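You operate a simulated robot arm through the tools that you are given. There is no shell and no other tool.

Carry out the task below with a simulated robot arm. There is one attempt and no reset: what you move stays moved.

JOB
Empty the small blue tray and brush the dust off the long tray's lip.
Fine: pull the long tray out; tip the small one into the waste hole; use the hand brush; small tray and brush back in their places; long tray slid in again; spill no dust on the counter. Set down upright: hand brush. Where these are worked on the way, their far stop is far enough and under half their travel is too little: long blue tray. What is to be rubbed or washed off counts as gone when no trace of it is left.

Only the result counts: the job must be done as asked and must still hold three seconds after the hand-in. Knocking over, shifting, dropping, spilling or breaking anything else fails it.

ROBOT AND FRAMES
A 7-joint arm with a three-finger gripper, fixed in place. Base frame: the origin is on the floor under the middle of its stand, x ahead of it, y to its left, z up. Readings come in cm, rad, newtons and seconds.
With the tool pointing down near the work surface it reaches from about 12 to 88 cm from the base axis. Its first joint turns from -2.897 to 2.897 rad. Payload 2.94 kg.
Tool frame: the origin (TCP) lies between the finger pads and is the grasp point; the fingertips stand 3 cm ahead of it; z points along the fingers, y is the line along which they close. The gripper opens to 13.2 cm; its body begins 10.7 cm behind the TCP.
Orientation is that of the tool frame in the base frame, as [roll, pitch, yaw] about the fixed x, y, z axes, in that order (R = Rz(yaw) Ry(pitch) Rx(roll)). With the fingers straight down and closing along the base's y, the tool's x points along the base's -x, its y along +y and its z along -z.

CONTROLS
- The arm moves only by the tool apply_moves. Its argument "motion" is a list of rows, each a list of 3 entries, a list of its own where there are three numbers: the shift along the tool's x, y, z in m, then the turn, a rotation vector about the tool's x, y, z in rad, then the opening, from 0 (shut) to 1 (fully open). In form: [[[tx, ty, tz], [rx, ry, rz], gripper], ...]. A call has 1 to 20 rows; each row shifts and turns the commanded pose from where the row before left it, along the tool's axes as they then stand. Each row takes 0.2 s and may step no farther than 5 cm and 0.15 rad from the row before; otherwise, or with a gripper value out of range, the whole call is refused. A pose out of reach is approached as far as the arm can. The call stops where the force on the tool passes 90 N (or 10 N more than at its start, if that is more) or the arm is blocked; 0.2 s more then pass. The fingers move at their own pace (about 3.74 cm/s each) and stop on an object; they squeeze with about 38 N. The grip force told is the motor's: it shows also when the fingers shut on nothing. Time passes only in rows, and 0.2 s behind the last, so rows that do not move let the fingers close. The reply holds the time, the measured pose of the TCP, the force on the tool along the base axes, the opening and the grip force, in the units named above and with some noise, with the torque about the TCP (base axes, N m) and any sound that the robot's microphone picked up.
- Cameras (640 x 400 px; columns grow to the right, rows downward): "scene" is fixed at [20.38, -65.71, 165.1]; the picture's right is [0.80, -0.60, 0.00], its down [-0.41, -0.55, -0.73] and it looks along [0.44, 0.59, -0.68] (base axes); focal length 349 px, centre (320, 200). "wrist" rides on the gripper at [7.2, 0.3, -14.4] in the tool frame; the picture's right is [-0.04, 1.00, 0.00], its down [-0.88, -0.04, -0.48] and it looks along [-0.48, -0.02, 0.88] (tool axes); focal length 256 px, centre (320, 200). There is no depth. A picture from a camera that has moved, and an enlarged one, comes with that camera's place and axes in the base frame and with its lens. The place of the scene camera against the robot may be out by one fixed shift of up to 2.5 cm in any direction.
- snapshot(camera): a new picture of that camera. The clock stands still meanwhile.
- move_column(by): moves the trunk up (or, below 0, down) by that many cm; the arm rides with it, the base frame stays. It gives what a move gives, with no picture.
- inspect(camera, box): a new picture of the part [left, top, right, bottom] of that camera's present view, enlarged. The clock stands still meanwhile.
- finish_job(): hands the job in; it is judged then, once.

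Places have to be worked out from the pictures, the camera data and where the tool is seen. Open the gripper and draw the arm clear of the work before you hand the job in, unless the task says otherwise.

The tools are called after ">>>" by a JSON object that holds its "op" and its "data". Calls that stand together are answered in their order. apply_moves: Moves the arm, as the interface text tells. Its arguments: {"type":"object","properties":{"motion":{"type":"array","items":{"type":"array"}}},"required":["motion"]} The other tools are called the same way: move_column (by) moves the trunk up or down; snapshot (camera) takes a picture; inspect (camera, box) takes an enlarged picture of a part of a camera's view; finish_job () hands the job in.

At the start:

```text
time_s: 0.0
tcp_pos: [55.63, 18.65, 119.09]
tcp_rot: [3.14, -0.001, 3.141]
wrist_force: [0.2, -0.6, -1.1]
torque: [-0.01, 0.01, 0.0]
opening: 13.19
grip_force: 0.1
trunk travel left (down, up): [-30.0, 24.0]
```

scene: 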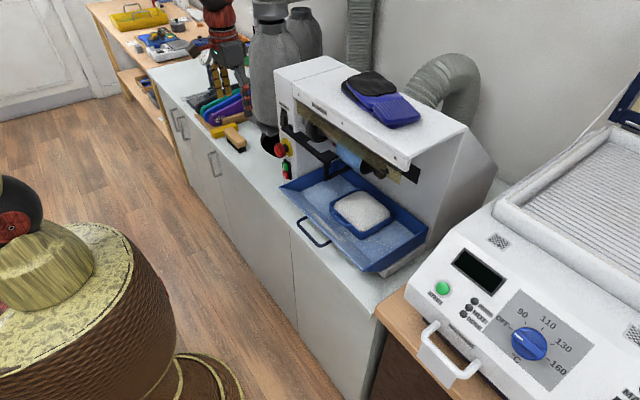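
wrist: 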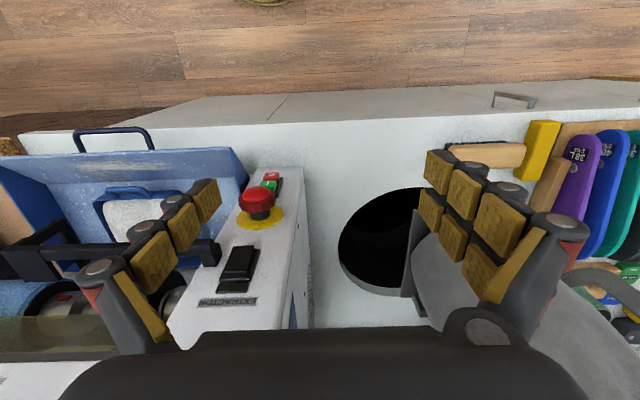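

I start by looking closer at the scene: the long blue tray with its small inner tray, the waste hole, and the hand brush.

>>> {"op": "inspect", "data": {"camera": "scene", "box": [260, 130, 450, 280]}}

>>> {"op": "inspect", "data": {"camera": "scene", "box": [150, 60, 310, 180]}}

>>> {"op": "inspect", "data": {"camera": "wrist", "box": [0, 100, 320, 300]}}

>>> {"op": "inspect", "data": {"camera": "wrist", "box": [320, 100, 640, 300]}}

```text
2.67 times, centred on (355, 205) of scene
camera zoom: at [20.38, -65.71, 165.1], right [0.8, -0.6, 0.0], down [-0.41, -0.55, -0.73], along [0.44, 0.59, -0.68], focal length 930 px, centre (227, 187)
```

zoom: 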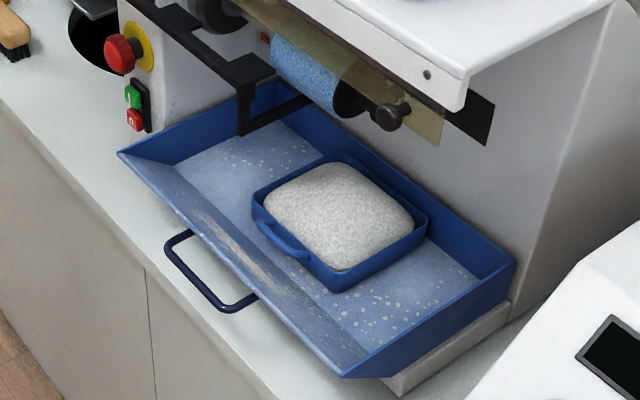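

```text
3.33 times, centred on (230, 120) of scene
camera zoom: at [20.38, -65.71, 165.1], right [0.8, -0.6, 0.0], down [-0.41, -0.55, -0.73], along [0.44, 0.59, -0.68], focal length 1162 px, centre (620, 467)
```

zoom: 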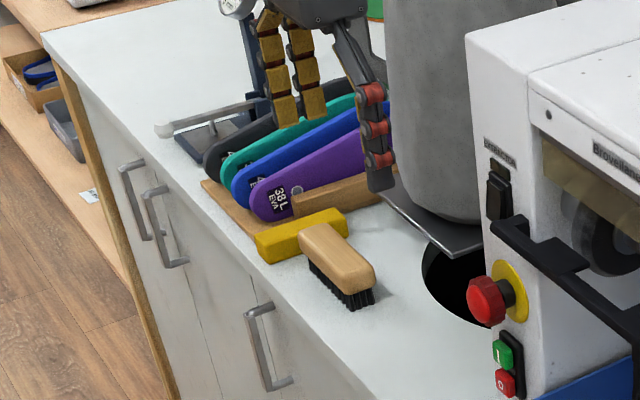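

```text
2.00 times, centred on (160, 200) of wrist
camera zoom: at [48.46, 18.99, 133.43], right [0.04, 1.0, 0.0], down [0.88, -0.04, 0.48], along [0.48, -0.02, -0.88], focal length 512 px, centre (640, 200)
```

zoom: 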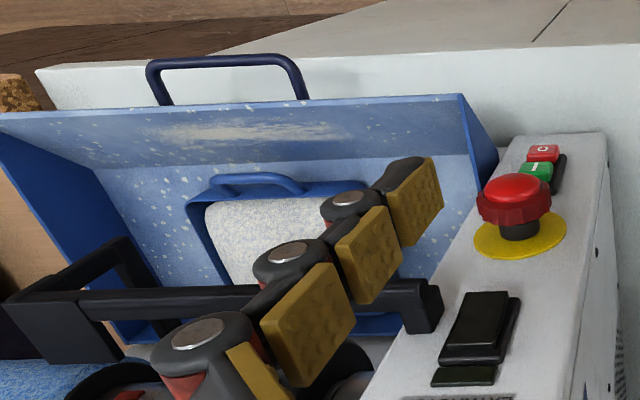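

```text
2.00 times, centred on (480, 200) of wrist
camera zoom: at [48.46, 18.99, 133.43], right [0.04, 1.0, 0.0], down [0.88, -0.04, 0.48], along [0.48, -0.02, -0.88], focal length 512 px, centre (0, 200)
```

zoom: 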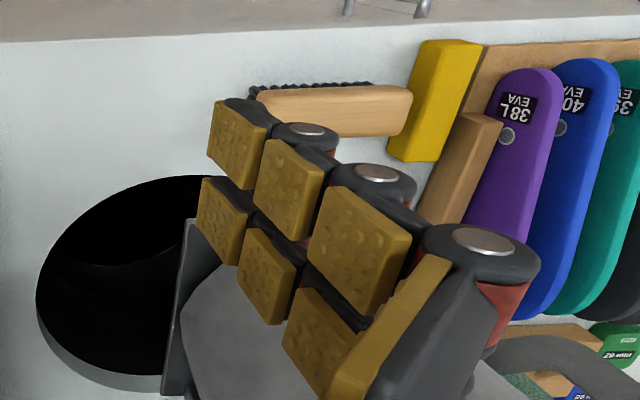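

The brush stands at about (63, 40, 90), bristles down. The e-stop is near (63, 11, 105) and the tray handle near (56, -12, 94). I'll back away from the machine and move over to the tray side for a closer look.

>>> {"op": "apply_moves", "data": {"motion": [[[0.05, 0, 0], [0, 0, 0], 1], [[0.05, 0, 0], [0, 0, 0], 1], [[0, -0.05, 0], [0, 0, 0], 1], [[0, -0.05, 0], [0, 0, 0], 1], [[0, -0.05, 0], [0, 0, 0], 1], [[0, -0.05, 0], [0, 0, 0], 1], [[0, -0.05, 0], [0, 0, 0], 1], [[0, -0.05, 0], [0, 0, 0], 1], [[0, -0.03, 0], [0, 0, 0], 1], [[0, 0, 0], [0, 0, 0], 1]]}}

>>> {"op": "snapshot", "data": {"camera": "wrist"}}

>>> {"op": "snapshot", "data": {"camera": "scene"}}

```text
time_s: 2.2
tcp_pos: [45.84, -14.33, 119.13]
tcp_rot: [-3.141, 0.0, 3.141]
wrist_force: [-0.1, -0.6, 0.2]
torque: [0.01, -0.01, 0.0]
opening: 13.2
grip_force: 0.1
trunk travel left (down, up): [-30.0, 24.0]
```

```text
taken
camera wrist: at [38.59, -14.12, 133.46], right [0.04, 1.0, 0.0], down [0.88, -0.04, 0.48], along [0.47, -0.02, -0.88], focal length 256 px, centre (320, 200)
```

wrist: 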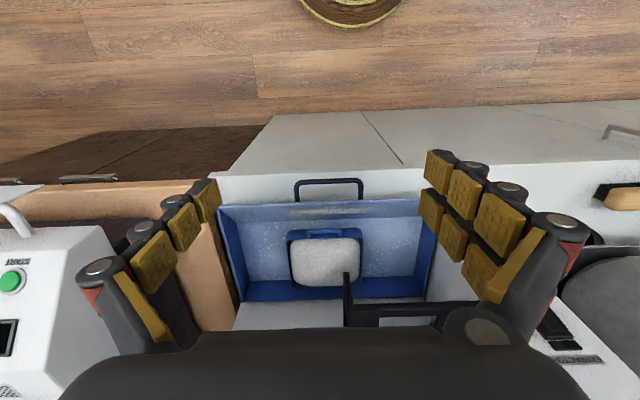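

```text
taken
```

scene: 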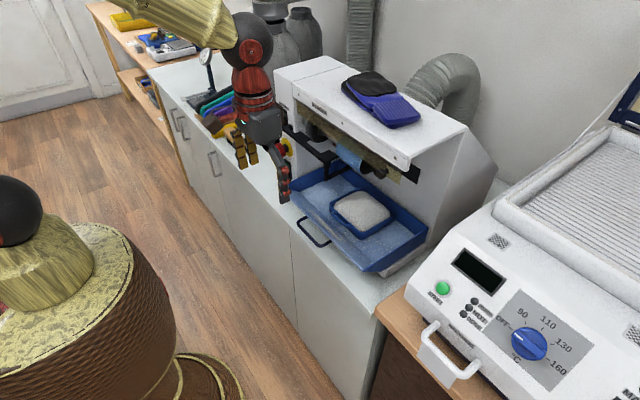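

Good central view of the tray. I enlarge it to read off the tray, handle and inner-tray geometry.

>>> {"op": "inspect", "data": {"camera": "wrist", "box": [200, 160, 450, 316]}}

>>> {"op": "inspect", "data": {"camera": "wrist", "box": [270, 170, 380, 240]}}

```text
2.56 times, centred on (325, 238) of wrist
camera zoom: at [38.59, -14.12, 133.46], right [0.04, 1.0, 0.0], down [0.88, -0.04, 0.48], along [0.47, -0.02, -0.88], focal length 655 px, centre (307, 103)
```

zoom: 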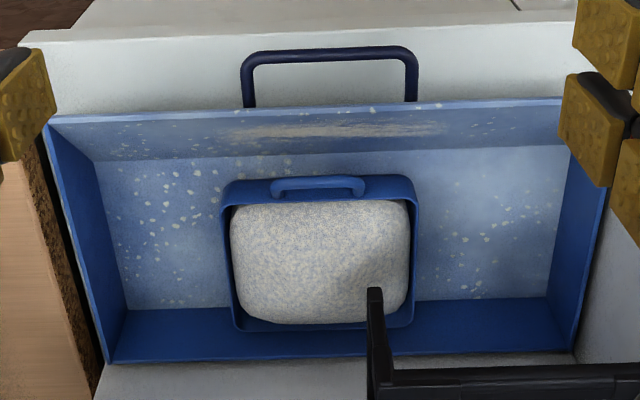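

```text
5.71 times, centred on (325, 205) of wrist
camera zoom: at [38.59, -14.12, 133.46], right [0.04, 1.0, 0.0], down [0.88, -0.04, 0.48], along [0.47, -0.02, -0.88], focal length 1463 px, centre (291, 171)
```

zoom: 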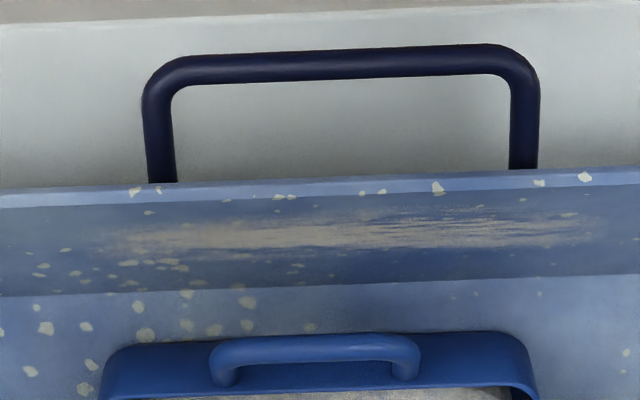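

The handle's front bar works out at x≈56.7, y from -18.6 to -8, z≈94. I look at the gripper's own shape in the scene camera, to judge finger thickness before grasping.

>>> {"op": "inspect", "data": {"camera": "scene", "box": [215, 90, 315, 210]}}

>>> {"op": "inspect", "data": {"camera": "wrist", "box": [60, 130, 300, 380]}}

>>> {"op": "inspect", "data": {"camera": "wrist", "box": [400, 130, 640, 380]}}

```text
3.33 times, centred on (265, 150) of scene
camera zoom: at [20.38, -65.71, 165.1], right [0.8, -0.6, 0.0], down [-0.41, -0.55, -0.73], along [0.44, 0.59, -0.68], focal length 1162 px, centre (503, 367)
```

zoom: 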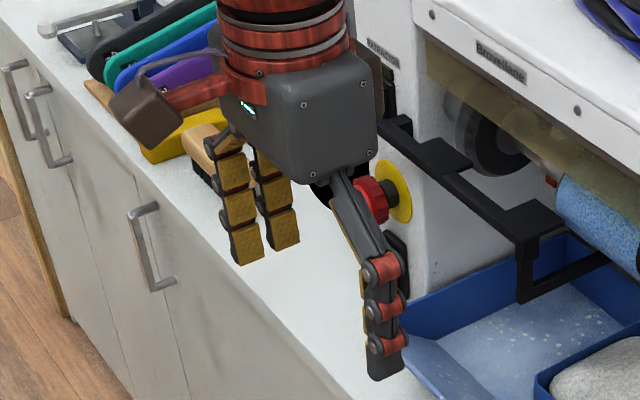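

```text
1.60 times, centred on (180, 255) of wrist
camera zoom: at [38.59, -14.12, 133.46], right [0.04, 1.0, 0.0], down [0.88, -0.04, 0.48], along [0.47, -0.02, -0.88], focal length 410 px, centre (544, 112)
```

zoom: 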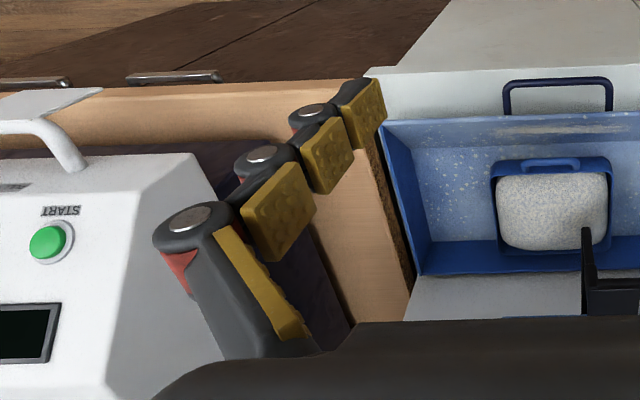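

```text
1.60 times, centred on (520, 255) of wrist
camera zoom: at [38.59, -14.12, 133.46], right [0.04, 1.0, 0.0], down [0.88, -0.04, 0.48], along [0.47, -0.02, -0.88], focal length 410 px, centre (0, 112)
```

zoom: 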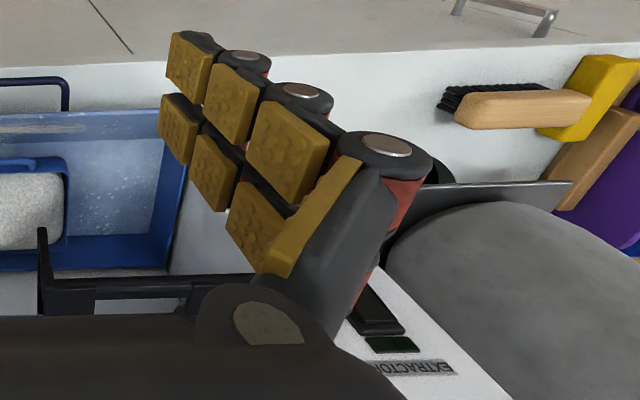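

I'll take a second view from lower and farther left for triangulation (tips stay well above everything and in front of the counter).

>>> {"op": "apply_moves", "data": {"motion": [[[0.03, 0, 0.05], [0, 0, 0], 1], [[0.03, 0, 0.05], [0, 0, 0], 1], [[0, 0.04, 0.03], [0, 0, 0], 1], [[0, 0.04, 0], [0, 0, 0], 1], [[0, 0.04, 0], [0, 0, 0], 1], [[0, 0, 0], [0, 0, 0], 1]]}}

>>> {"op": "snapshot", "data": {"camera": "wrist"}}

>>> {"op": "inspect", "data": {"camera": "wrist", "box": [100, 120, 420, 320]}}

```text
refused: row 1 steps farther than a row can; nothing moved
```

```text
taken
camera wrist: at [38.59, -14.12, 133.46], right [0.04, 1.0, 0.0], down [0.88, -0.04, 0.48], along [0.47, -0.02, -0.88], focal length 256 px, centre (320, 200)
```

wrist: 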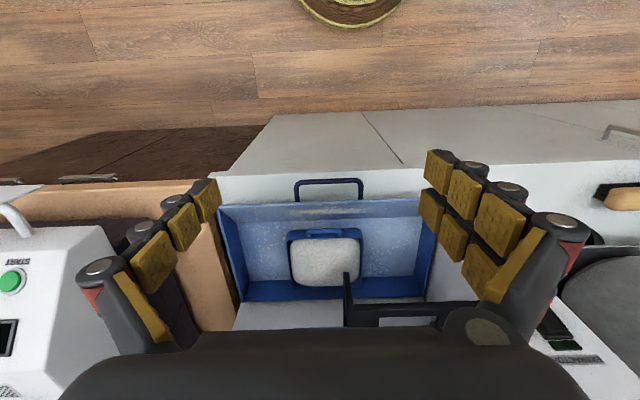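

```text
2.00 times, centred on (260, 220) of wrist
camera zoom: at [38.59, -14.12, 133.46], right [0.04, 1.0, 0.0], down [0.88, -0.04, 0.48], along [0.47, -0.02, -0.88], focal length 512 px, centre (440, 160)
```

zoom: 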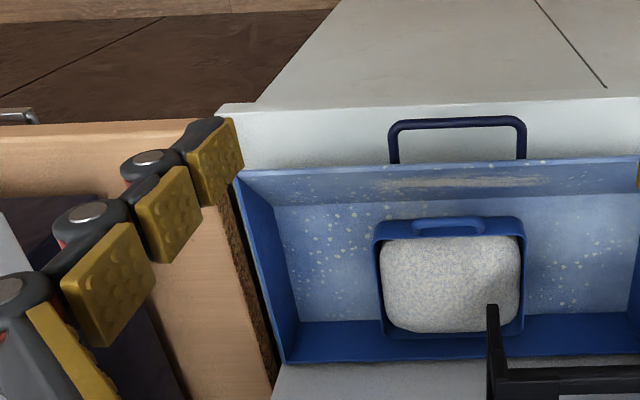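

The step exceeded 5 cm; I repeat it with shorter steps.

>>> {"op": "apply_moves", "data": {"motion": [[[0.03, 0, 0.035], [0, 0, 0], 1], [[0.03, 0, 0.035], [0, 0, 0], 1], [[0, 0.03, 0.035], [0, 0, 0], 1], [[0, 0.04, 0.02], [0, 0, 0], 1], [[0, 0.04, 0], [0, 0, 0], 1], [[0, 0, 0], [0, 0, 0], 1]]}}

>>> {"op": "snapshot", "data": {"camera": "wrist"}}

>>> {"op": "inspect", "data": {"camera": "wrist", "box": [100, 160, 420, 360]}}

```text
time_s: 3.6
tcp_pos: [39.78, -3.24, 106.41]
tcp_rot: [-3.141, 0.0, 3.14]
wrist_force: [-1.1, 0.4, 1.2]
torque: [-0.02, -0.01, 0.0]
opening: 13.18
grip_force: 0.1
trunk travel left (down, up): [-30.0, 24.0]
```

```text
taken
camera wrist: at [32.49, -2.96, 120.86], right [0.04, 1.0, 0.0], down [0.88, -0.04, 0.48], along [0.47, -0.02, -0.88], focal length 256 px, centre (320, 200)
```

wrist: 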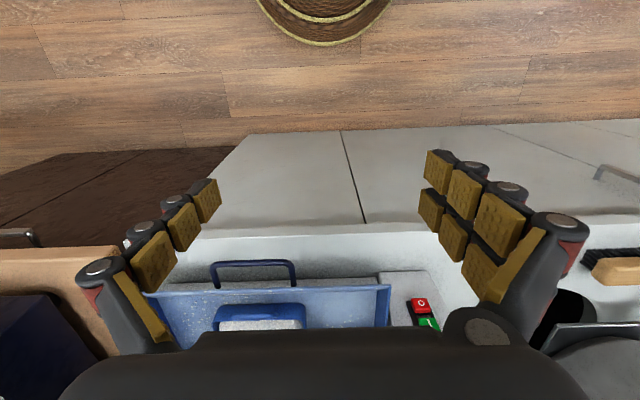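

```text
2.00 times, centred on (260, 260) of wrist
camera zoom: at [32.49, -2.96, 120.86], right [0.04, 1.0, 0.0], down [0.88, -0.04, 0.48], along [0.47, -0.02, -0.88], focal length 512 px, centre (440, 80)
```

zoom: 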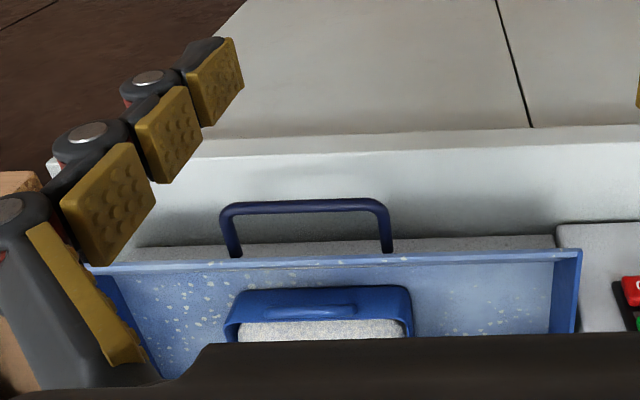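

Combining the views puts the long tray's lip edge near (58.6, z 97.2), overhanging the handle bar at (56.8, z 93.9). So I'll grip the bar from the front with the fingers closing roughly vertically. I back off, centre on the handle and turn the hand 90° about its axis, then pitch it forward.

>>> {"op": "apply_moves", "data": {"motion": [[[0.02, -0.045, 0], [0, 0, 0], 1], [[0.03, -0.035, 0], [0, 0, 0], 1], [[0, -0.02, 0], [0, 0, 0], 1], [[0, 0, 0], [0, 0, 0.143], 0.5], [[0, 0, 0], [0, 0, 0.143], 0.5], [[0, 0, 0], [0, 0, 0.143], 0.5], [[0, 0, 0], [0, 0, 0.143], 0.5], [[0, 0, 0], [0, 0, 0.143], 0.5], [[0, 0, 0], [0, 0, 0.143], 0.5], [[0, 0, 0], [0, 0, 0.143], 0.5], [[0, 0, 0], [0, 0, 0.143], 0.5], [[0, 0, 0], [0, 0, 0.143], 0.5], [[0, 0, 0], [0, 0, 0.143], 0.5], [[0, 0, 0], [0, 0, 0.1408], 0.5], [[0, 0, 0], [0, 0, 0], 0.5]]}}

>>> {"op": "snapshot", "data": {"camera": "wrist"}}

>>> {"op": "snapshot", "data": {"camera": "scene"}}

```text
time_s: 6.8
tcp_pos: [34.73, -13.16, 106.61]
tcp_rot: [3.141, 0.0, 1.57]
wrist_force: [0.6, -0.2, -0.7]
torque: [0.01, -0.04, -0.01]
opening: 6.62
grip_force: 0.2
trunk travel left (down, up): [-30.0, 24.0]
```

```text
taken
camera wrist: at [34.99, -6.1, 120.93], right [1.0, -0.04, 0.0], down [-0.04, -0.88, 0.48], along [-0.02, -0.48, -0.88], focal length 256 px, centre (320, 200)
```

wrist: 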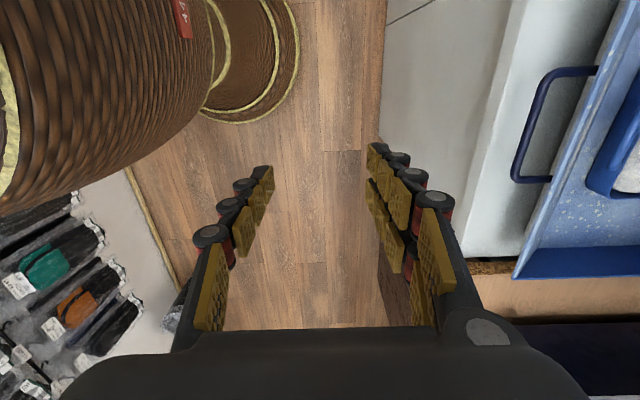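

```text
taken
```

scene: 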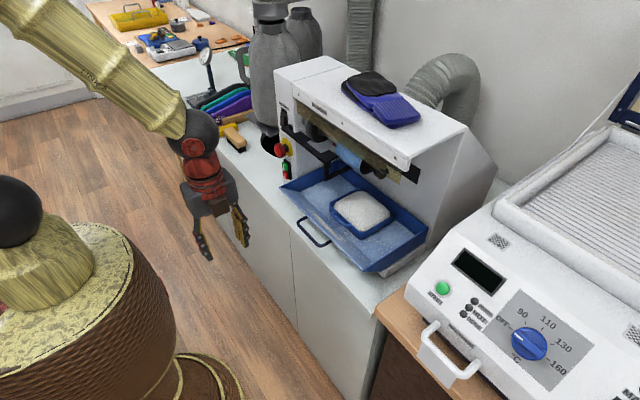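

The turn worked. I zoom in on the handle and counter edge in this view to get the bar's height and counter level.

>>> {"op": "inspect", "data": {"camera": "wrist", "box": [440, 20, 640, 300]}}

>>> {"op": "inspect", "data": {"camera": "wrist", "box": [500, 50, 620, 200]}}

```text
1.43 times, centred on (540, 160) of wrist
camera zoom: at [34.99, -6.1, 120.93], right [1.0, -0.04, 0.0], down [-0.04, -0.88, 0.48], along [-0.02, -0.48, -0.88], focal length 366 px, centre (6, 257)
```

zoom: 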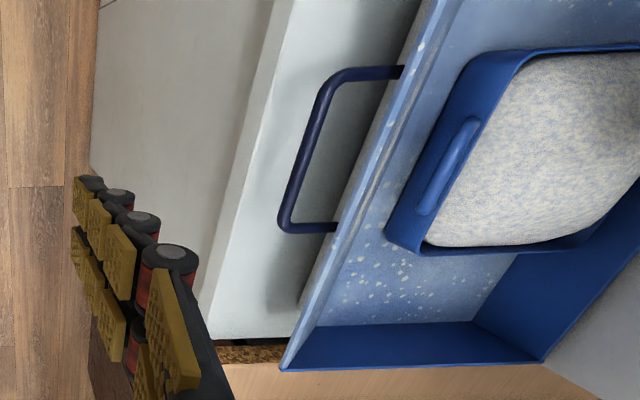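

```text
2.67 times, centred on (560, 125) of wrist
camera zoom: at [34.99, -6.1, 120.93], right [1.0, -0.04, 0.0], down [-0.04, -0.88, 0.48], along [-0.02, -0.48, -0.88], focal length 683 px, centre (-320, 400)
```

zoom: 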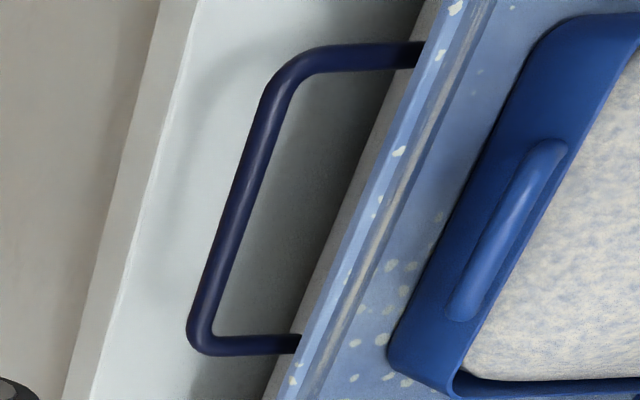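

I pitch the hand forward by about 45° (still clear in front of the counter) and look again.

>>> {"op": "apply_moves", "data": {"motion": [[[0, 0.03, 0], [0, 0, 0], 0.5], [[0, 0, 0], [-0.14, 0, 0], 0.5], [[0, 0, 0], [-0.14, 0, 0], 0.5], [[0, 0, 0], [-0.14, 0, 0], 0.5], [[0, 0, 0], [-0.14, 0, 0], 0.5], [[0, 0, 0], [-0.14, 0, 0], 0.4], [[0, 0, 0], [-0.085, 0, 0], 0.4], [[0, 0, 0], [0, 0, 0], 0.4]]}}

>>> {"op": "snapshot", "data": {"camera": "wrist"}}

>>> {"op": "snapshot", "data": {"camera": "scene"}}

```text
time_s: 8.6
tcp_pos: [37.73, -13.39, 106.65]
tcp_rot: [2.355, 0.001, 1.571]
wrist_force: [0.0, -0.5, 0.6]
torque: [0.02, 0.03, -0.03]
opening: 5.28
grip_force: 0.0
trunk travel left (down, up): [-30.0, 24.0]
```

```text
taken
camera wrist: at [27.65, -6.16, 116.94], right [0.71, -0.04, 0.71], down [-0.36, -0.88, 0.31], along [0.61, -0.48, -0.64], focal length 256 px, centre (320, 200)
```

wrist: 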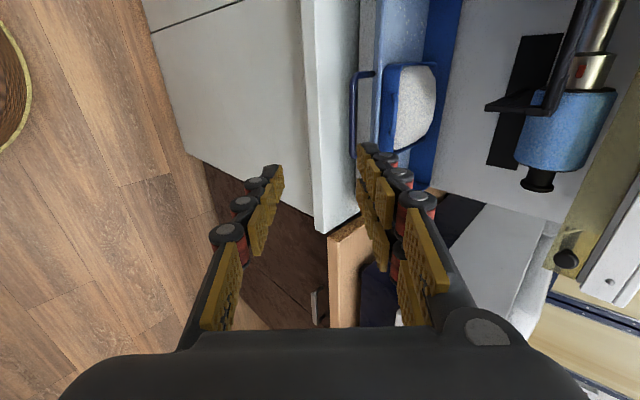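

```text
taken
```

scene: 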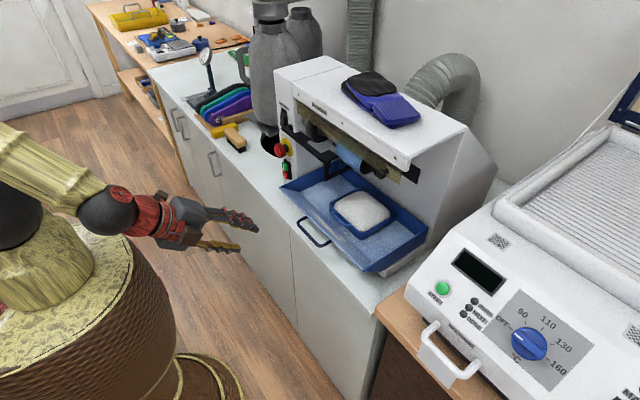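

The 45° pitch is reachable. I zoom in to see handle, lip and counter from this lower angle.

>>> {"op": "inspect", "data": {"camera": "wrist", "box": [290, 20, 490, 220]}}

>>> {"op": "inspect", "data": {"camera": "wrist", "box": [330, 50, 450, 170]}}

```text
2.00 times, centred on (390, 120) of wrist
camera zoom: at [27.65, -6.16, 116.94], right [0.71, -0.04, 0.71], down [-0.36, -0.88, 0.31], along [0.61, -0.48, -0.64], focal length 512 px, centre (180, 360)
```

zoom: 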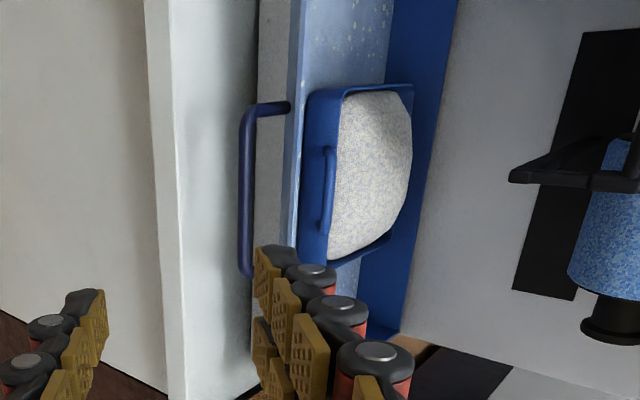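

```text
3.33 times, centred on (390, 110) of wrist
camera zoom: at [27.65, -6.16, 116.94], right [0.71, -0.04, 0.71], down [-0.36, -0.88, 0.31], along [0.61, -0.48, -0.64], focal length 853 px, centre (87, 500)
```

zoom: 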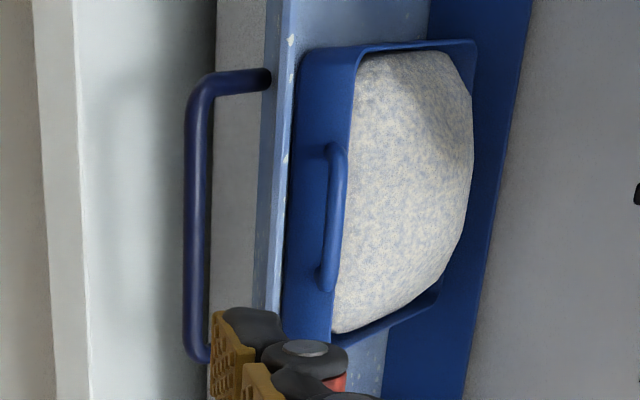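

From this view the lip's outer face runs nearly parallel to the 45° tool axis with ~3 cm between it and the bar, so a narrow opening will fit. I move to a standoff 7 cm from the bar along the tool axis and narrow the gripper.

>>> {"op": "apply_moves", "data": {"motion": [[[0.0, 0.011, 0.0385], [0, 0, 0], 0.25], [[0.0, 0.011, 0.0385], [0, 0, 0], 0.25], [[0.001, 0.011, 0.0385], [0, 0, 0], 0.25], [[0.0, 0.011, 0.0385], [0, 0, 0], 0.25], [[0, 0, 0], [0, 0, 0], 0.25]]}}

>>> {"op": "snapshot", "data": {"camera": "wrist"}}

>>> {"op": "inspect", "data": {"camera": "wrist", "box": [240, 60, 440, 220]}}

>>> {"op": "inspect", "data": {"camera": "scene", "box": [230, 150, 390, 290]}}

```text
time_s: 9.8
tcp_pos: [51.64, -13.23, 98.56]
tcp_rot: [2.359, 0.0, 1.57]
wrist_force: [-0.1, 0.2, -0.4]
torque: [0.0, 0.02, 0.04]
opening: 3.3
grip_force: 0.1
trunk travel left (down, up): [-30.0, 24.0]
```

```text
taken
camera wrist: at [41.68, -6.13, 108.96], right [0.71, -0.04, 0.71], down [-0.36, -0.88, 0.31], along [0.61, -0.48, -0.64], focal length 256 px, centre (320, 200)
```

wrist: 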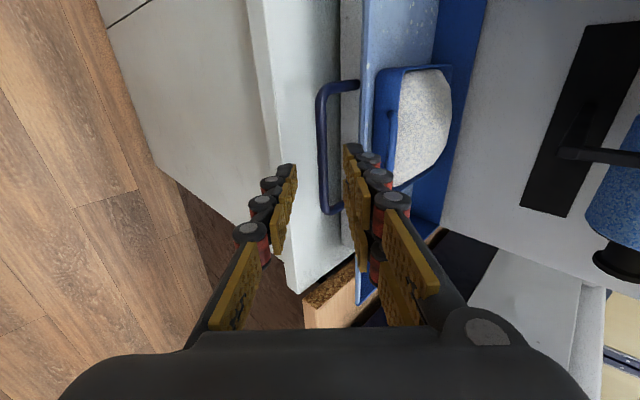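

```text
2.50 times, centred on (340, 140) of wrist
camera zoom: at [41.68, -6.13, 108.96], right [0.71, -0.04, 0.71], down [-0.36, -0.88, 0.31], along [0.61, -0.48, -0.64], focal length 640 px, centre (270, 350)
```

zoom: 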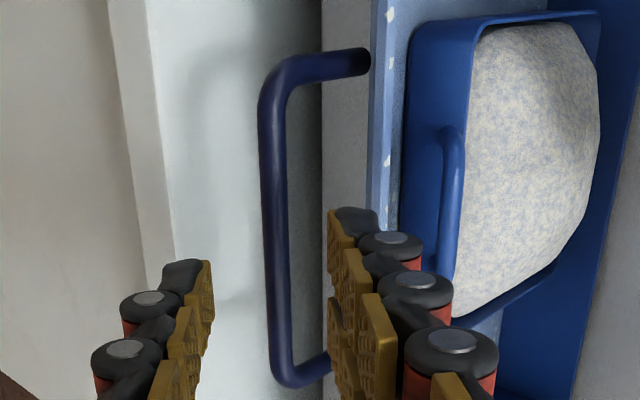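

```text
2.86 times, centred on (310, 220) of scene
camera zoom: at [20.38, -65.71, 165.1], right [0.8, -0.6, 0.0], down [-0.41, -0.55, -0.73], along [0.44, 0.59, -0.68], focal length 996 px, centre (349, 143)
```

zoom: 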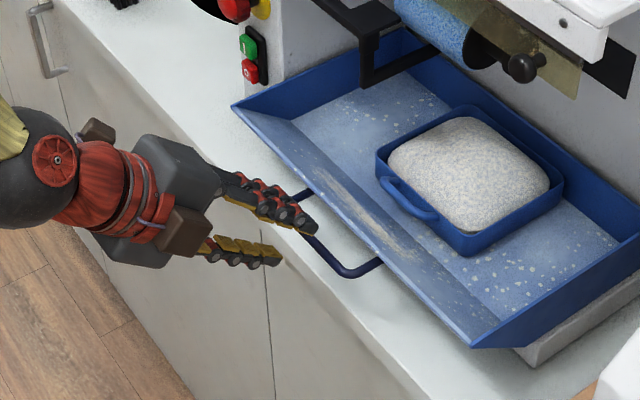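

The bar lies almost exactly in the mid-plane of the fingers, about 6.9 cm ahead. I narrow the opening to ~2.1 cm and advance 3 cm, then check.

>>> {"op": "apply_moves", "data": {"motion": [[[0, 0, 0], [0, 0, 0], 0.16], [[0, 0, 0], [0, 0, 0], 0.16], [[0, 0.001, 0.015], [0, 0, 0], 0.16], [[0, 0.001, 0.015], [0, 0, 0], 0.16], [[0, 0, 0], [0, 0, 0], 0.16]]}}

>>> {"op": "inspect", "data": {"camera": "wrist", "box": [240, 60, 440, 220]}}

>>> {"op": "inspect", "data": {"camera": "scene", "box": [260, 170, 380, 270]}}

```text
time_s: 11.0
tcp_pos: [53.82, -13.3, 96.66]
tcp_rot: [2.356, 0.0, 1.569]
wrist_force: [0.4, 0.1, -0.5]
torque: [-0.01, -0.01, 0.02]
opening: 2.14
grip_force: 0.0
trunk travel left (down, up): [-30.0, 24.0]
```

```text
2.50 times, centred on (340, 140) of wrist
camera zoom: at [43.91, -6.13, 107.03], right [0.71, -0.04, 0.71], down [-0.36, -0.88, 0.31], along [0.61, -0.48, -0.64], focal length 640 px, centre (270, 350)
```

zoom: 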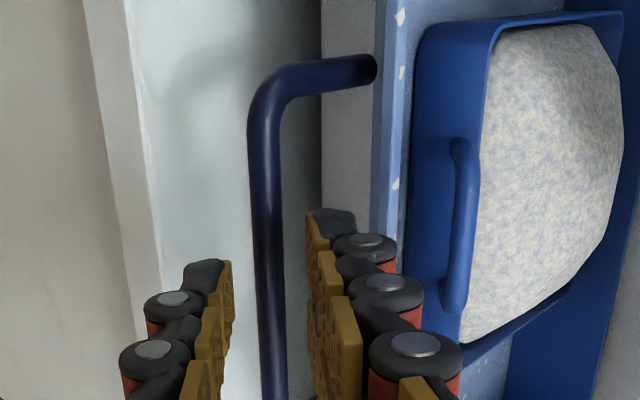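

```text
4.00 times, centred on (320, 220) of scene
camera zoom: at [20.38, -65.71, 165.1], right [0.8, -0.6, 0.0], down [-0.41, -0.55, -0.73], along [0.44, 0.59, -0.68], focal length 1395 px, centre (320, 120)
```

zoom: 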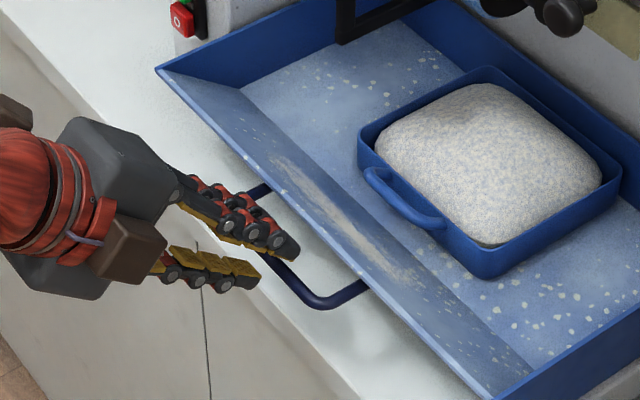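

Well centred. I advance another 2.4 cm so the bar lies between the distal pads, and check before closing.

>>> {"op": "apply_moves", "data": {"motion": [[[0, 0, 0.012], [0, 0, 0], 0.16], [[0, 0, 0.012], [0, 0, 0], 0.16], [[0, 0, 0], [0, 0, 0], 0.16]]}}

>>> {"op": "inspect", "data": {"camera": "wrist", "box": [240, 60, 440, 220]}}

>>> {"op": "inspect", "data": {"camera": "scene", "box": [260, 170, 380, 270]}}

```text
time_s: 11.8
tcp_pos: [55.56, -13.05, 95.07]
tcp_rot: [2.356, 0.0, 1.57]
wrist_force: [0.7, -0.8, -0.2]
torque: [0.0, -0.03, 0.01]
opening: 2.1
grip_force: 0.0
trunk travel left (down, up): [-30.0, 24.0]
```

```text
2.50 times, centred on (340, 140) of wrist
camera zoom: at [45.65, -6.09, 105.42], right [0.71, -0.04, 0.71], down [-0.36, -0.88, 0.31], along [0.61, -0.48, -0.64], focal length 640 px, centre (270, 350)
```

zoom: 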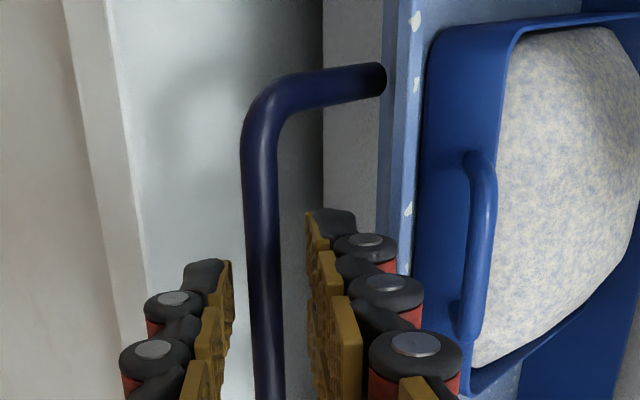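

```text
4.00 times, centred on (320, 220) of scene
camera zoom: at [20.38, -65.71, 165.1], right [0.8, -0.6, 0.0], down [-0.41, -0.55, -0.73], along [0.44, 0.59, -0.68], focal length 1395 px, centre (320, 120)
```

zoom: 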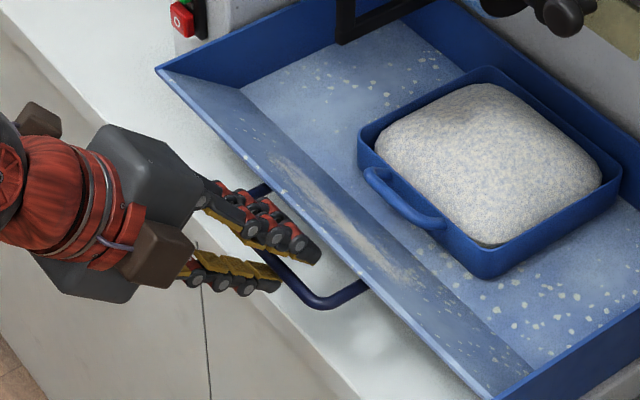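

The bar sits between the distal pads. I close on it.

>>> {"op": "apply_moves", "data": {"motion": [[[0, 0, 0], [0, 0, 0], 0], [[0, 0, 0], [0, 0, 0], 0], [[0, 0, 0], [0, 0, 0], 0], [[0, 0, 0], [0, 0, 0], 0]]}}

>>> {"op": "inspect", "data": {"camera": "wrist", "box": [240, 60, 440, 220]}}

```text
time_s: 12.8
tcp_pos: [55.55, -13.31, 94.95]
tcp_rot: [2.359, -0.001, 1.571]
wrist_force: [-0.7, 0.2, -2.3]
torque: [-0.35, 0.03, 0.39]
opening: 0.81
grip_force: 35.6
trunk travel left (down, up): [-30.0, 24.0]
```

```text
2.50 times, centred on (340, 140) of wrist
camera zoom: at [45.64, -6.09, 105.41], right [0.71, -0.04, 0.71], down [-0.36, -0.88, 0.31], along [0.61, -0.48, -0.64], focal length 640 px, centre (270, 350)
```

zoom: 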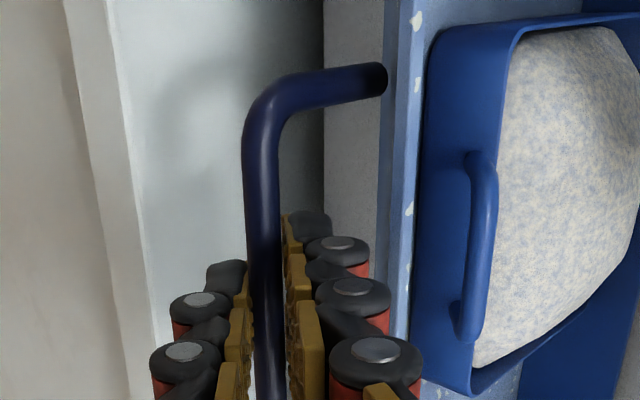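

Gripped (0.81 cm, 36 N). I pull straight back in -x, first 4 cm.

>>> {"op": "apply_moves", "data": {"motion": [[[0, -0.00707, -0.00707], [0, 0, 0], 0], [[0, -0.00707, -0.00707], [0, 0, 0], 0], [[0, -0.00707, -0.00707], [0, 0, 0], 0], [[0, -0.00707, -0.00707], [0, 0, 0], 0], [[0, 0, 0], [0, 0, 0], 0]]}}

>>> {"op": "snapshot", "data": {"camera": "scene"}}

```text
time_s: 14.0
tcp_pos: [51.65, -13.2, 95.04]
tcp_rot: [2.361, 0.0, 1.568]
wrist_force: [0.1, -9.8, -21.4]
torque: [-0.68, 0.17, 0.03]
opening: 0.79
grip_force: 35.7
trunk travel left (down, up): [-30.0, 24.0]
```

```text
taken
```

scene: 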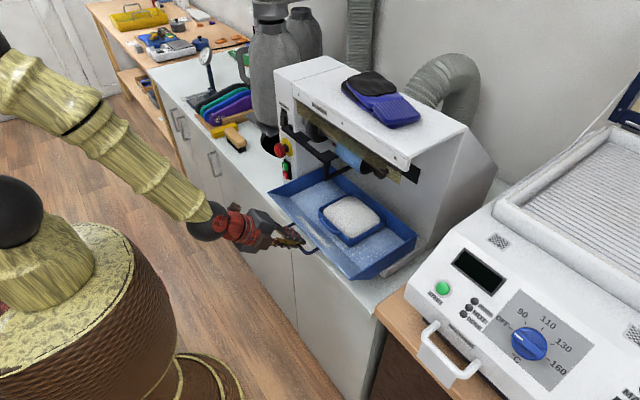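

The tray slides along. I continue pulling, with a slight correction down and to -y to relieve the side force.

>>> {"op": "apply_moves", "data": {"motion": [[[-0.0003, -0.0074, -0.0067], [0, 0, 0], 0], [[-0.0003, -0.0074, -0.0067], [0, 0, 0], 0], [[-0.0002, -0.0072, -0.0069], [0, 0, 0], 0], [[0, -0.00707, -0.00707], [0, 0, 0], 0], [[0, -0.00707, -0.00707], [0, 0, 0], 0], [[0, 0, 0], [0, 0, 0], 0]]}}

>>> {"op": "snapshot", "data": {"camera": "scene"}}

```text
time_s: 15.4
tcp_pos: [46.56, -13.24, 94.98]
tcp_rot: [2.356, 0.0, 1.572]
wrist_force: [0.0, 1.5, -9.9]
torque: [-0.05, 0.06, 0.65]
opening: 0.78
grip_force: 36.2
trunk travel left (down, up): [-30.0, 24.0]
```

```text
taken
```

scene: 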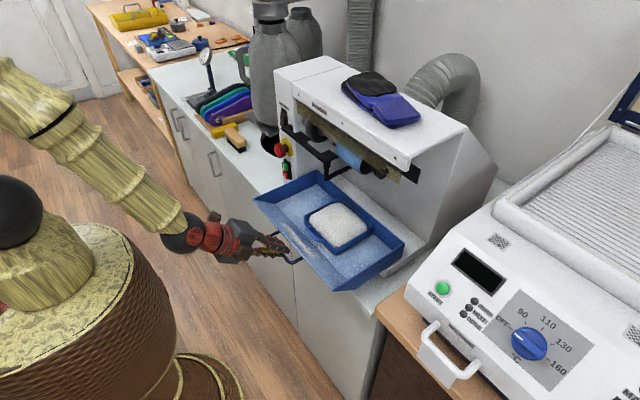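

9 cm out with almost no resistance. I keep pulling gently until the stop is felt.

>>> {"op": "apply_moves", "data": {"motion": [[[0, -0.0072, -0.0069], [0, 0, 0], 0], [[0, -0.00707, -0.00707], [0, 0, 0], 0], [[0, -0.00707, -0.00707], [0, 0, 0], 0], [[0, -0.00707, -0.00707], [0, 0, 0], 0], [[0, 0, 0], [0, 0, 0], 0]]}}

>>> {"op": "snapshot", "data": {"camera": "scene"}}

```text
time_s: 16.6
tcp_pos: [42.59, -13.28, 95.16]
tcp_rot: [2.355, 0.001, 1.572]
wrist_force: [0.7, 6.4, 0.0]
torque: [-0.2, -0.05, 0.52]
opening: 0.79
grip_force: 35.7
trunk travel left (down, up): [-30.0, 24.0]
```

```text
taken
```

scene: 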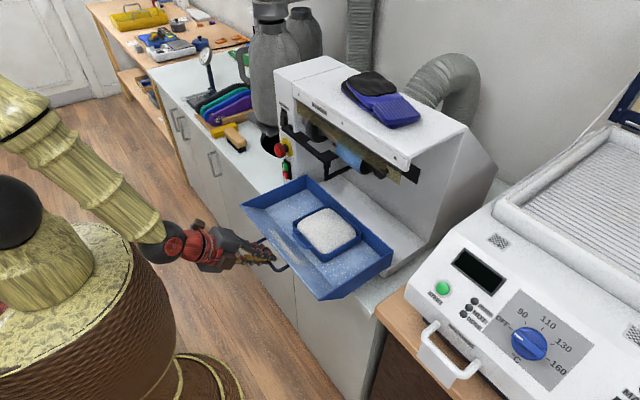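

13 cm out. I check closely how the tray is supported and whether it stays level before going further.

>>> {"op": "inspect", "data": {"camera": "scene", "box": [220, 150, 460, 310]}}

>>> {"op": "snapshot", "data": {"camera": "wrist"}}

```text
2.50 times, centred on (340, 230) of scene
camera zoom: at [20.38, -65.71, 165.1], right [0.8, -0.6, 0.0], down [-0.41, -0.55, -0.73], along [0.44, 0.59, -0.68], focal length 872 px, centre (270, 125)
```

zoom: 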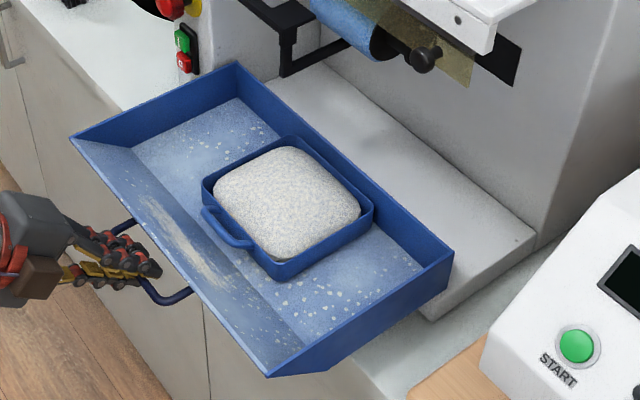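

```text
taken
camera wrist: at [32.7, -6.07, 105.39], right [0.71, -0.04, 0.71], down [-0.36, -0.88, 0.31], along [0.61, -0.48, -0.64], focal length 256 px, centre (320, 200)
```

wrist: 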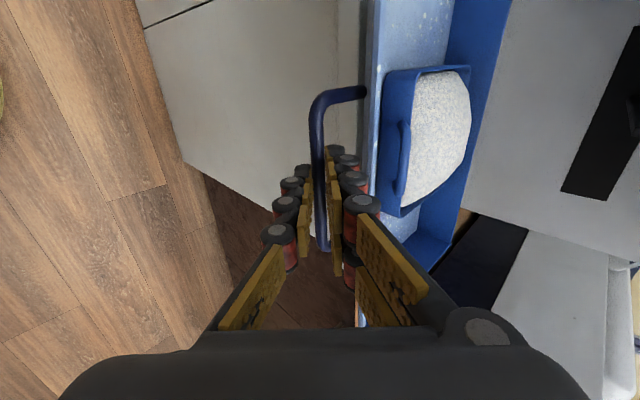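

The tray stays level with no load on the hand, so it runs on a guided slide. I continue pulling a few more centimetres toward its stop.

>>> {"op": "apply_moves", "data": {"motion": [[[0, -0.00707, -0.00707], [0, 0, 0], 0], [[0, -0.00707, -0.00707], [0, 0, 0], 0], [[0, -0.00707, -0.00707], [0, 0, 0], 0], [[0, 0, 0], [0, 0, 0], 0]]}}

```text
time_s: 17.6
tcp_pos: [40.64, -13.7, 95.79]
tcp_rot: [2.337, 0.007, 1.573]
wrist_force: [61.8, 8.7, 29.8]
torque: [-0.6, -1.43, -0.15]
opening: 0.87
grip_force: 36.8
trunk travel left (down, up): [-30.0, 24.0]
```

The stop is reached (62 N, about 15 cm of travel). I relax the pull by 1 cm before letting go.

>>> {"op": "apply_moves", "data": {"motion": [[[0, 0.005, 0.005], [0, 0, 0], 0], [[0, 0.003, 0.003], [0, 0, 0], 0], [[0, 0, 0], [0, 0, 0], 0]]}}

>>> {"op": "inspect", "data": {"camera": "wrist", "box": [240, 60, 440, 220]}}

```text
time_s: 18.4
tcp_pos: [41.04, -13.51, 95.56]
tcp_rot: [2.347, 0.003, 1.571]
wrist_force: [1.0, -11.8, 52.6]
torque: [-0.54, -0.84, -0.03]
opening: 0.85
grip_force: 36.2
trunk travel left (down, up): [-30.0, 24.0]
```

```text
2.50 times, centred on (340, 140) of wrist
camera zoom: at [30.91, -6.32, 105.83], right [0.7, -0.04, 0.71], down [-0.37, -0.88, 0.31], along [0.61, -0.48, -0.63], focal length 640 px, centre (270, 350)
```

zoom: 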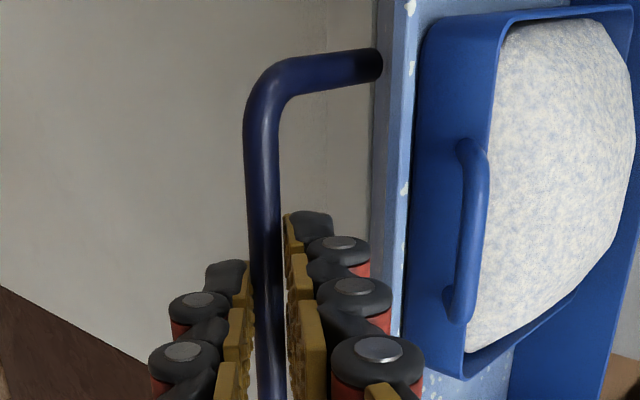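

There's a residual vertical load from slipping; I raise the command by ~0.5 cm to unload, then open.

>>> {"op": "apply_moves", "data": {"motion": [[[0, 0.0035, -0.0035], [0, 0, 0], 0], [[0, 0, 0], [0, 0, 0], 0]]}}

```text
time_s: 19.0
tcp_pos: [41.04, -13.54, 95.63]
tcp_rot: [2.353, 0.003, 1.57]
wrist_force: [20.6, -19.2, 17.3]
torque: [-0.78, -0.55, -0.04]
opening: 0.82
grip_force: 35.6
trunk travel left (down, up): [-30.0, 24.0]
```

Loads are small enough. I open slightly (to ~2.1 cm), then back off along the tool axis.

>>> {"op": "apply_moves", "data": {"motion": [[[0, 0, 0], [0, 0, 0], 0.16], [[0, 0, 0], [0, 0, 0], 0.16], [[0, 0, 0], [0, 0, 0], 0.16]]}}

>>> {"op": "inspect", "data": {"camera": "wrist", "box": [240, 60, 440, 220]}}

```text
time_s: 19.8
tcp_pos: [40.62, -13.12, 95.39]
tcp_rot: [2.36, -0.003, 1.571]
wrist_force: [0.2, 0.2, 0.2]
torque: [0.0, -0.04, -0.01]
opening: 2.12
grip_force: 0.1
trunk travel left (down, up): [-30.0, 24.0]
```

```text
2.50 times, centred on (340, 140) of wrist
camera zoom: at [30.69, -6.05, 105.8], right [0.71, -0.04, 0.7], down [-0.36, -0.88, 0.31], along [0.61, -0.47, -0.64], focal length 640 px, centre (270, 350)
```

zoom: 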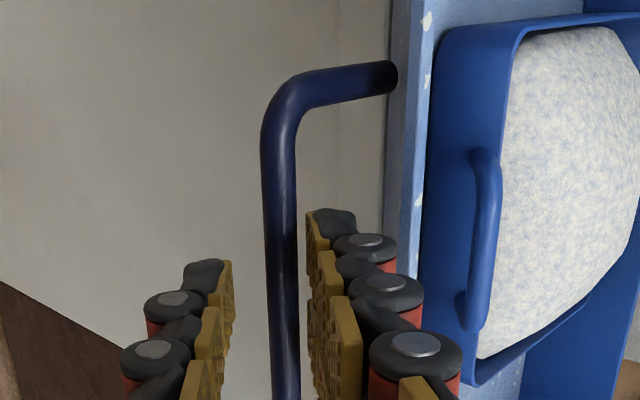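

Free of the bar. I back off, raise the arm, and return to tool-down orientation to look at the small tray from above.

>>> {"op": "apply_moves", "data": {"motion": [[[0, 0, -0.02], [0, 0, 0], 0.16], [[0, 0, -0.03], [0, 0, 0], 0.16], [[0, 0, -0.03], [0, 0, 0], 0.16], [[0, 0.03, -0.03], [0, 0, 0], 0.16], [[0, 0.03, -0.03], [0, 0, 0], 0.16], [[0, 0.03, -0.03], [0, 0, 0], 0.3], [[0, 0.0, 0], [0.14, 0, 0], 0.5], [[0, 0.0, 0], [0.14, 0, 0], 0.5], [[0, 0.0, 0], [0.14, 0, 0], 0.5], [[0, 0.0, 0], [0.14, 0, 0], 0.5], [[0, 0.0, 0], [0.14, 0, 0], 0.5], [[0, 0.0, 0], [0.085, 0, 0], 0.5], [[0, 0.0, 0], [0, 0, 0], 0.5]]}}

>>> {"op": "snapshot", "data": {"camera": "wrist"}}

```text
time_s: 22.6
tcp_pos: [35.02, -13.21, 113.85]
tcp_rot: [-3.14, 0.0, 1.57]
wrist_force: [-0.5, 1.5, -0.8]
torque: [0.0, -0.01, 0.01]
opening: 6.59
grip_force: 0.1
trunk travel left (down, up): [-30.0, 24.0]
```

```text
taken
camera wrist: at [35.37, -6.08, 128.27], right [1.0, -0.04, 0.0], down [-0.04, -0.88, 0.48], along [-0.02, -0.48, -0.88], focal length 256 px, centre (320, 200)
```

wrist: 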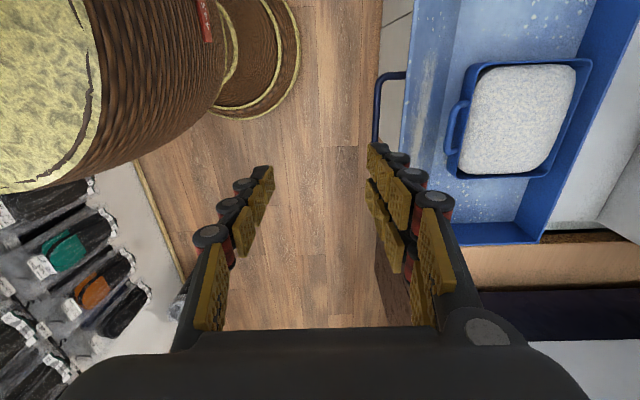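

Good top view; I zoom on the small tray, then take a second view shifted in x for triangulation.

>>> {"op": "inspect", "data": {"camera": "wrist", "box": [380, 30, 620, 250]}}

>>> {"op": "apply_moves", "data": {"motion": [[[0, 0.04, -0.02], [0, 0, 0], 0.5], [[0, 0.04, -0.02], [0, 0, 0], 0.5], [[0, 0.04, -0.02], [0, 0, 0], 0.5], [[0, 0.04, 0], [0, 0, 0], 0.5], [[0, 0.0, 0], [0, 0, 0], 0.5]]}}

>>> {"op": "snapshot", "data": {"camera": "wrist"}}

>>> {"op": "inspect", "data": {"camera": "wrist", "box": [220, 30, 500, 220]}}

```text
1.82 times, centred on (500, 140) of wrist
camera zoom: at [35.37, -6.08, 128.27], right [1.0, -0.04, 0.0], down [-0.04, -0.88, 0.48], along [-0.02, -0.48, -0.88], focal length 465 px, centre (-7, 309)
```

zoom: 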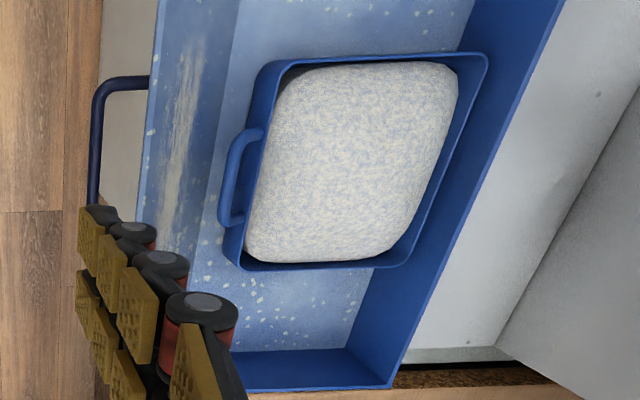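

```text
time_s: 23.8
tcp_pos: [50.87, -13.21, 120.22]
tcp_rot: [3.142, 0.0, 1.571]
wrist_force: [0.3, 0.1, 0.7]
torque: [0.02, -0.01, -0.02]
opening: 6.59
grip_force: 0.2
trunk travel left (down, up): [-30.0, 24.0]
```

```text
taken
camera wrist: at [51.21, -6.1, 134.48], right [1.0, -0.04, 0.0], down [-0.04, -0.88, 0.48], along [-0.02, -0.48, -0.88], focal length 256 px, centre (320, 200)
```

wrist: 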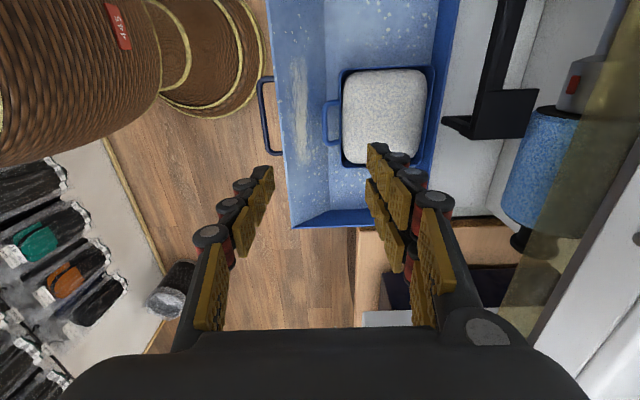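

```text
2.11 times, centred on (360, 125) of wrist
camera zoom: at [51.21, -6.1, 134.48], right [1.0, -0.04, 0.0], down [-0.04, -0.88, 0.48], along [-0.02, -0.48, -0.88], focal length 539 px, centre (236, 358)
```

zoom: 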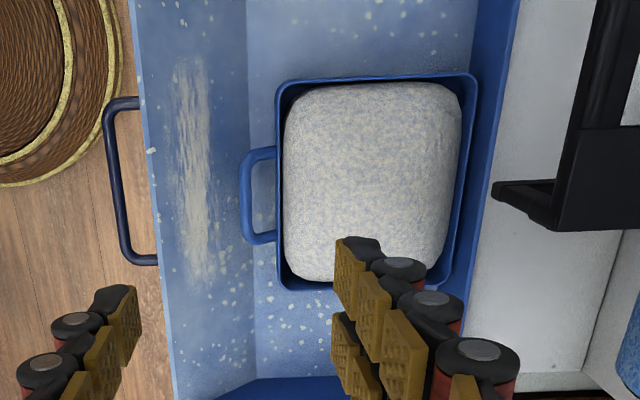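

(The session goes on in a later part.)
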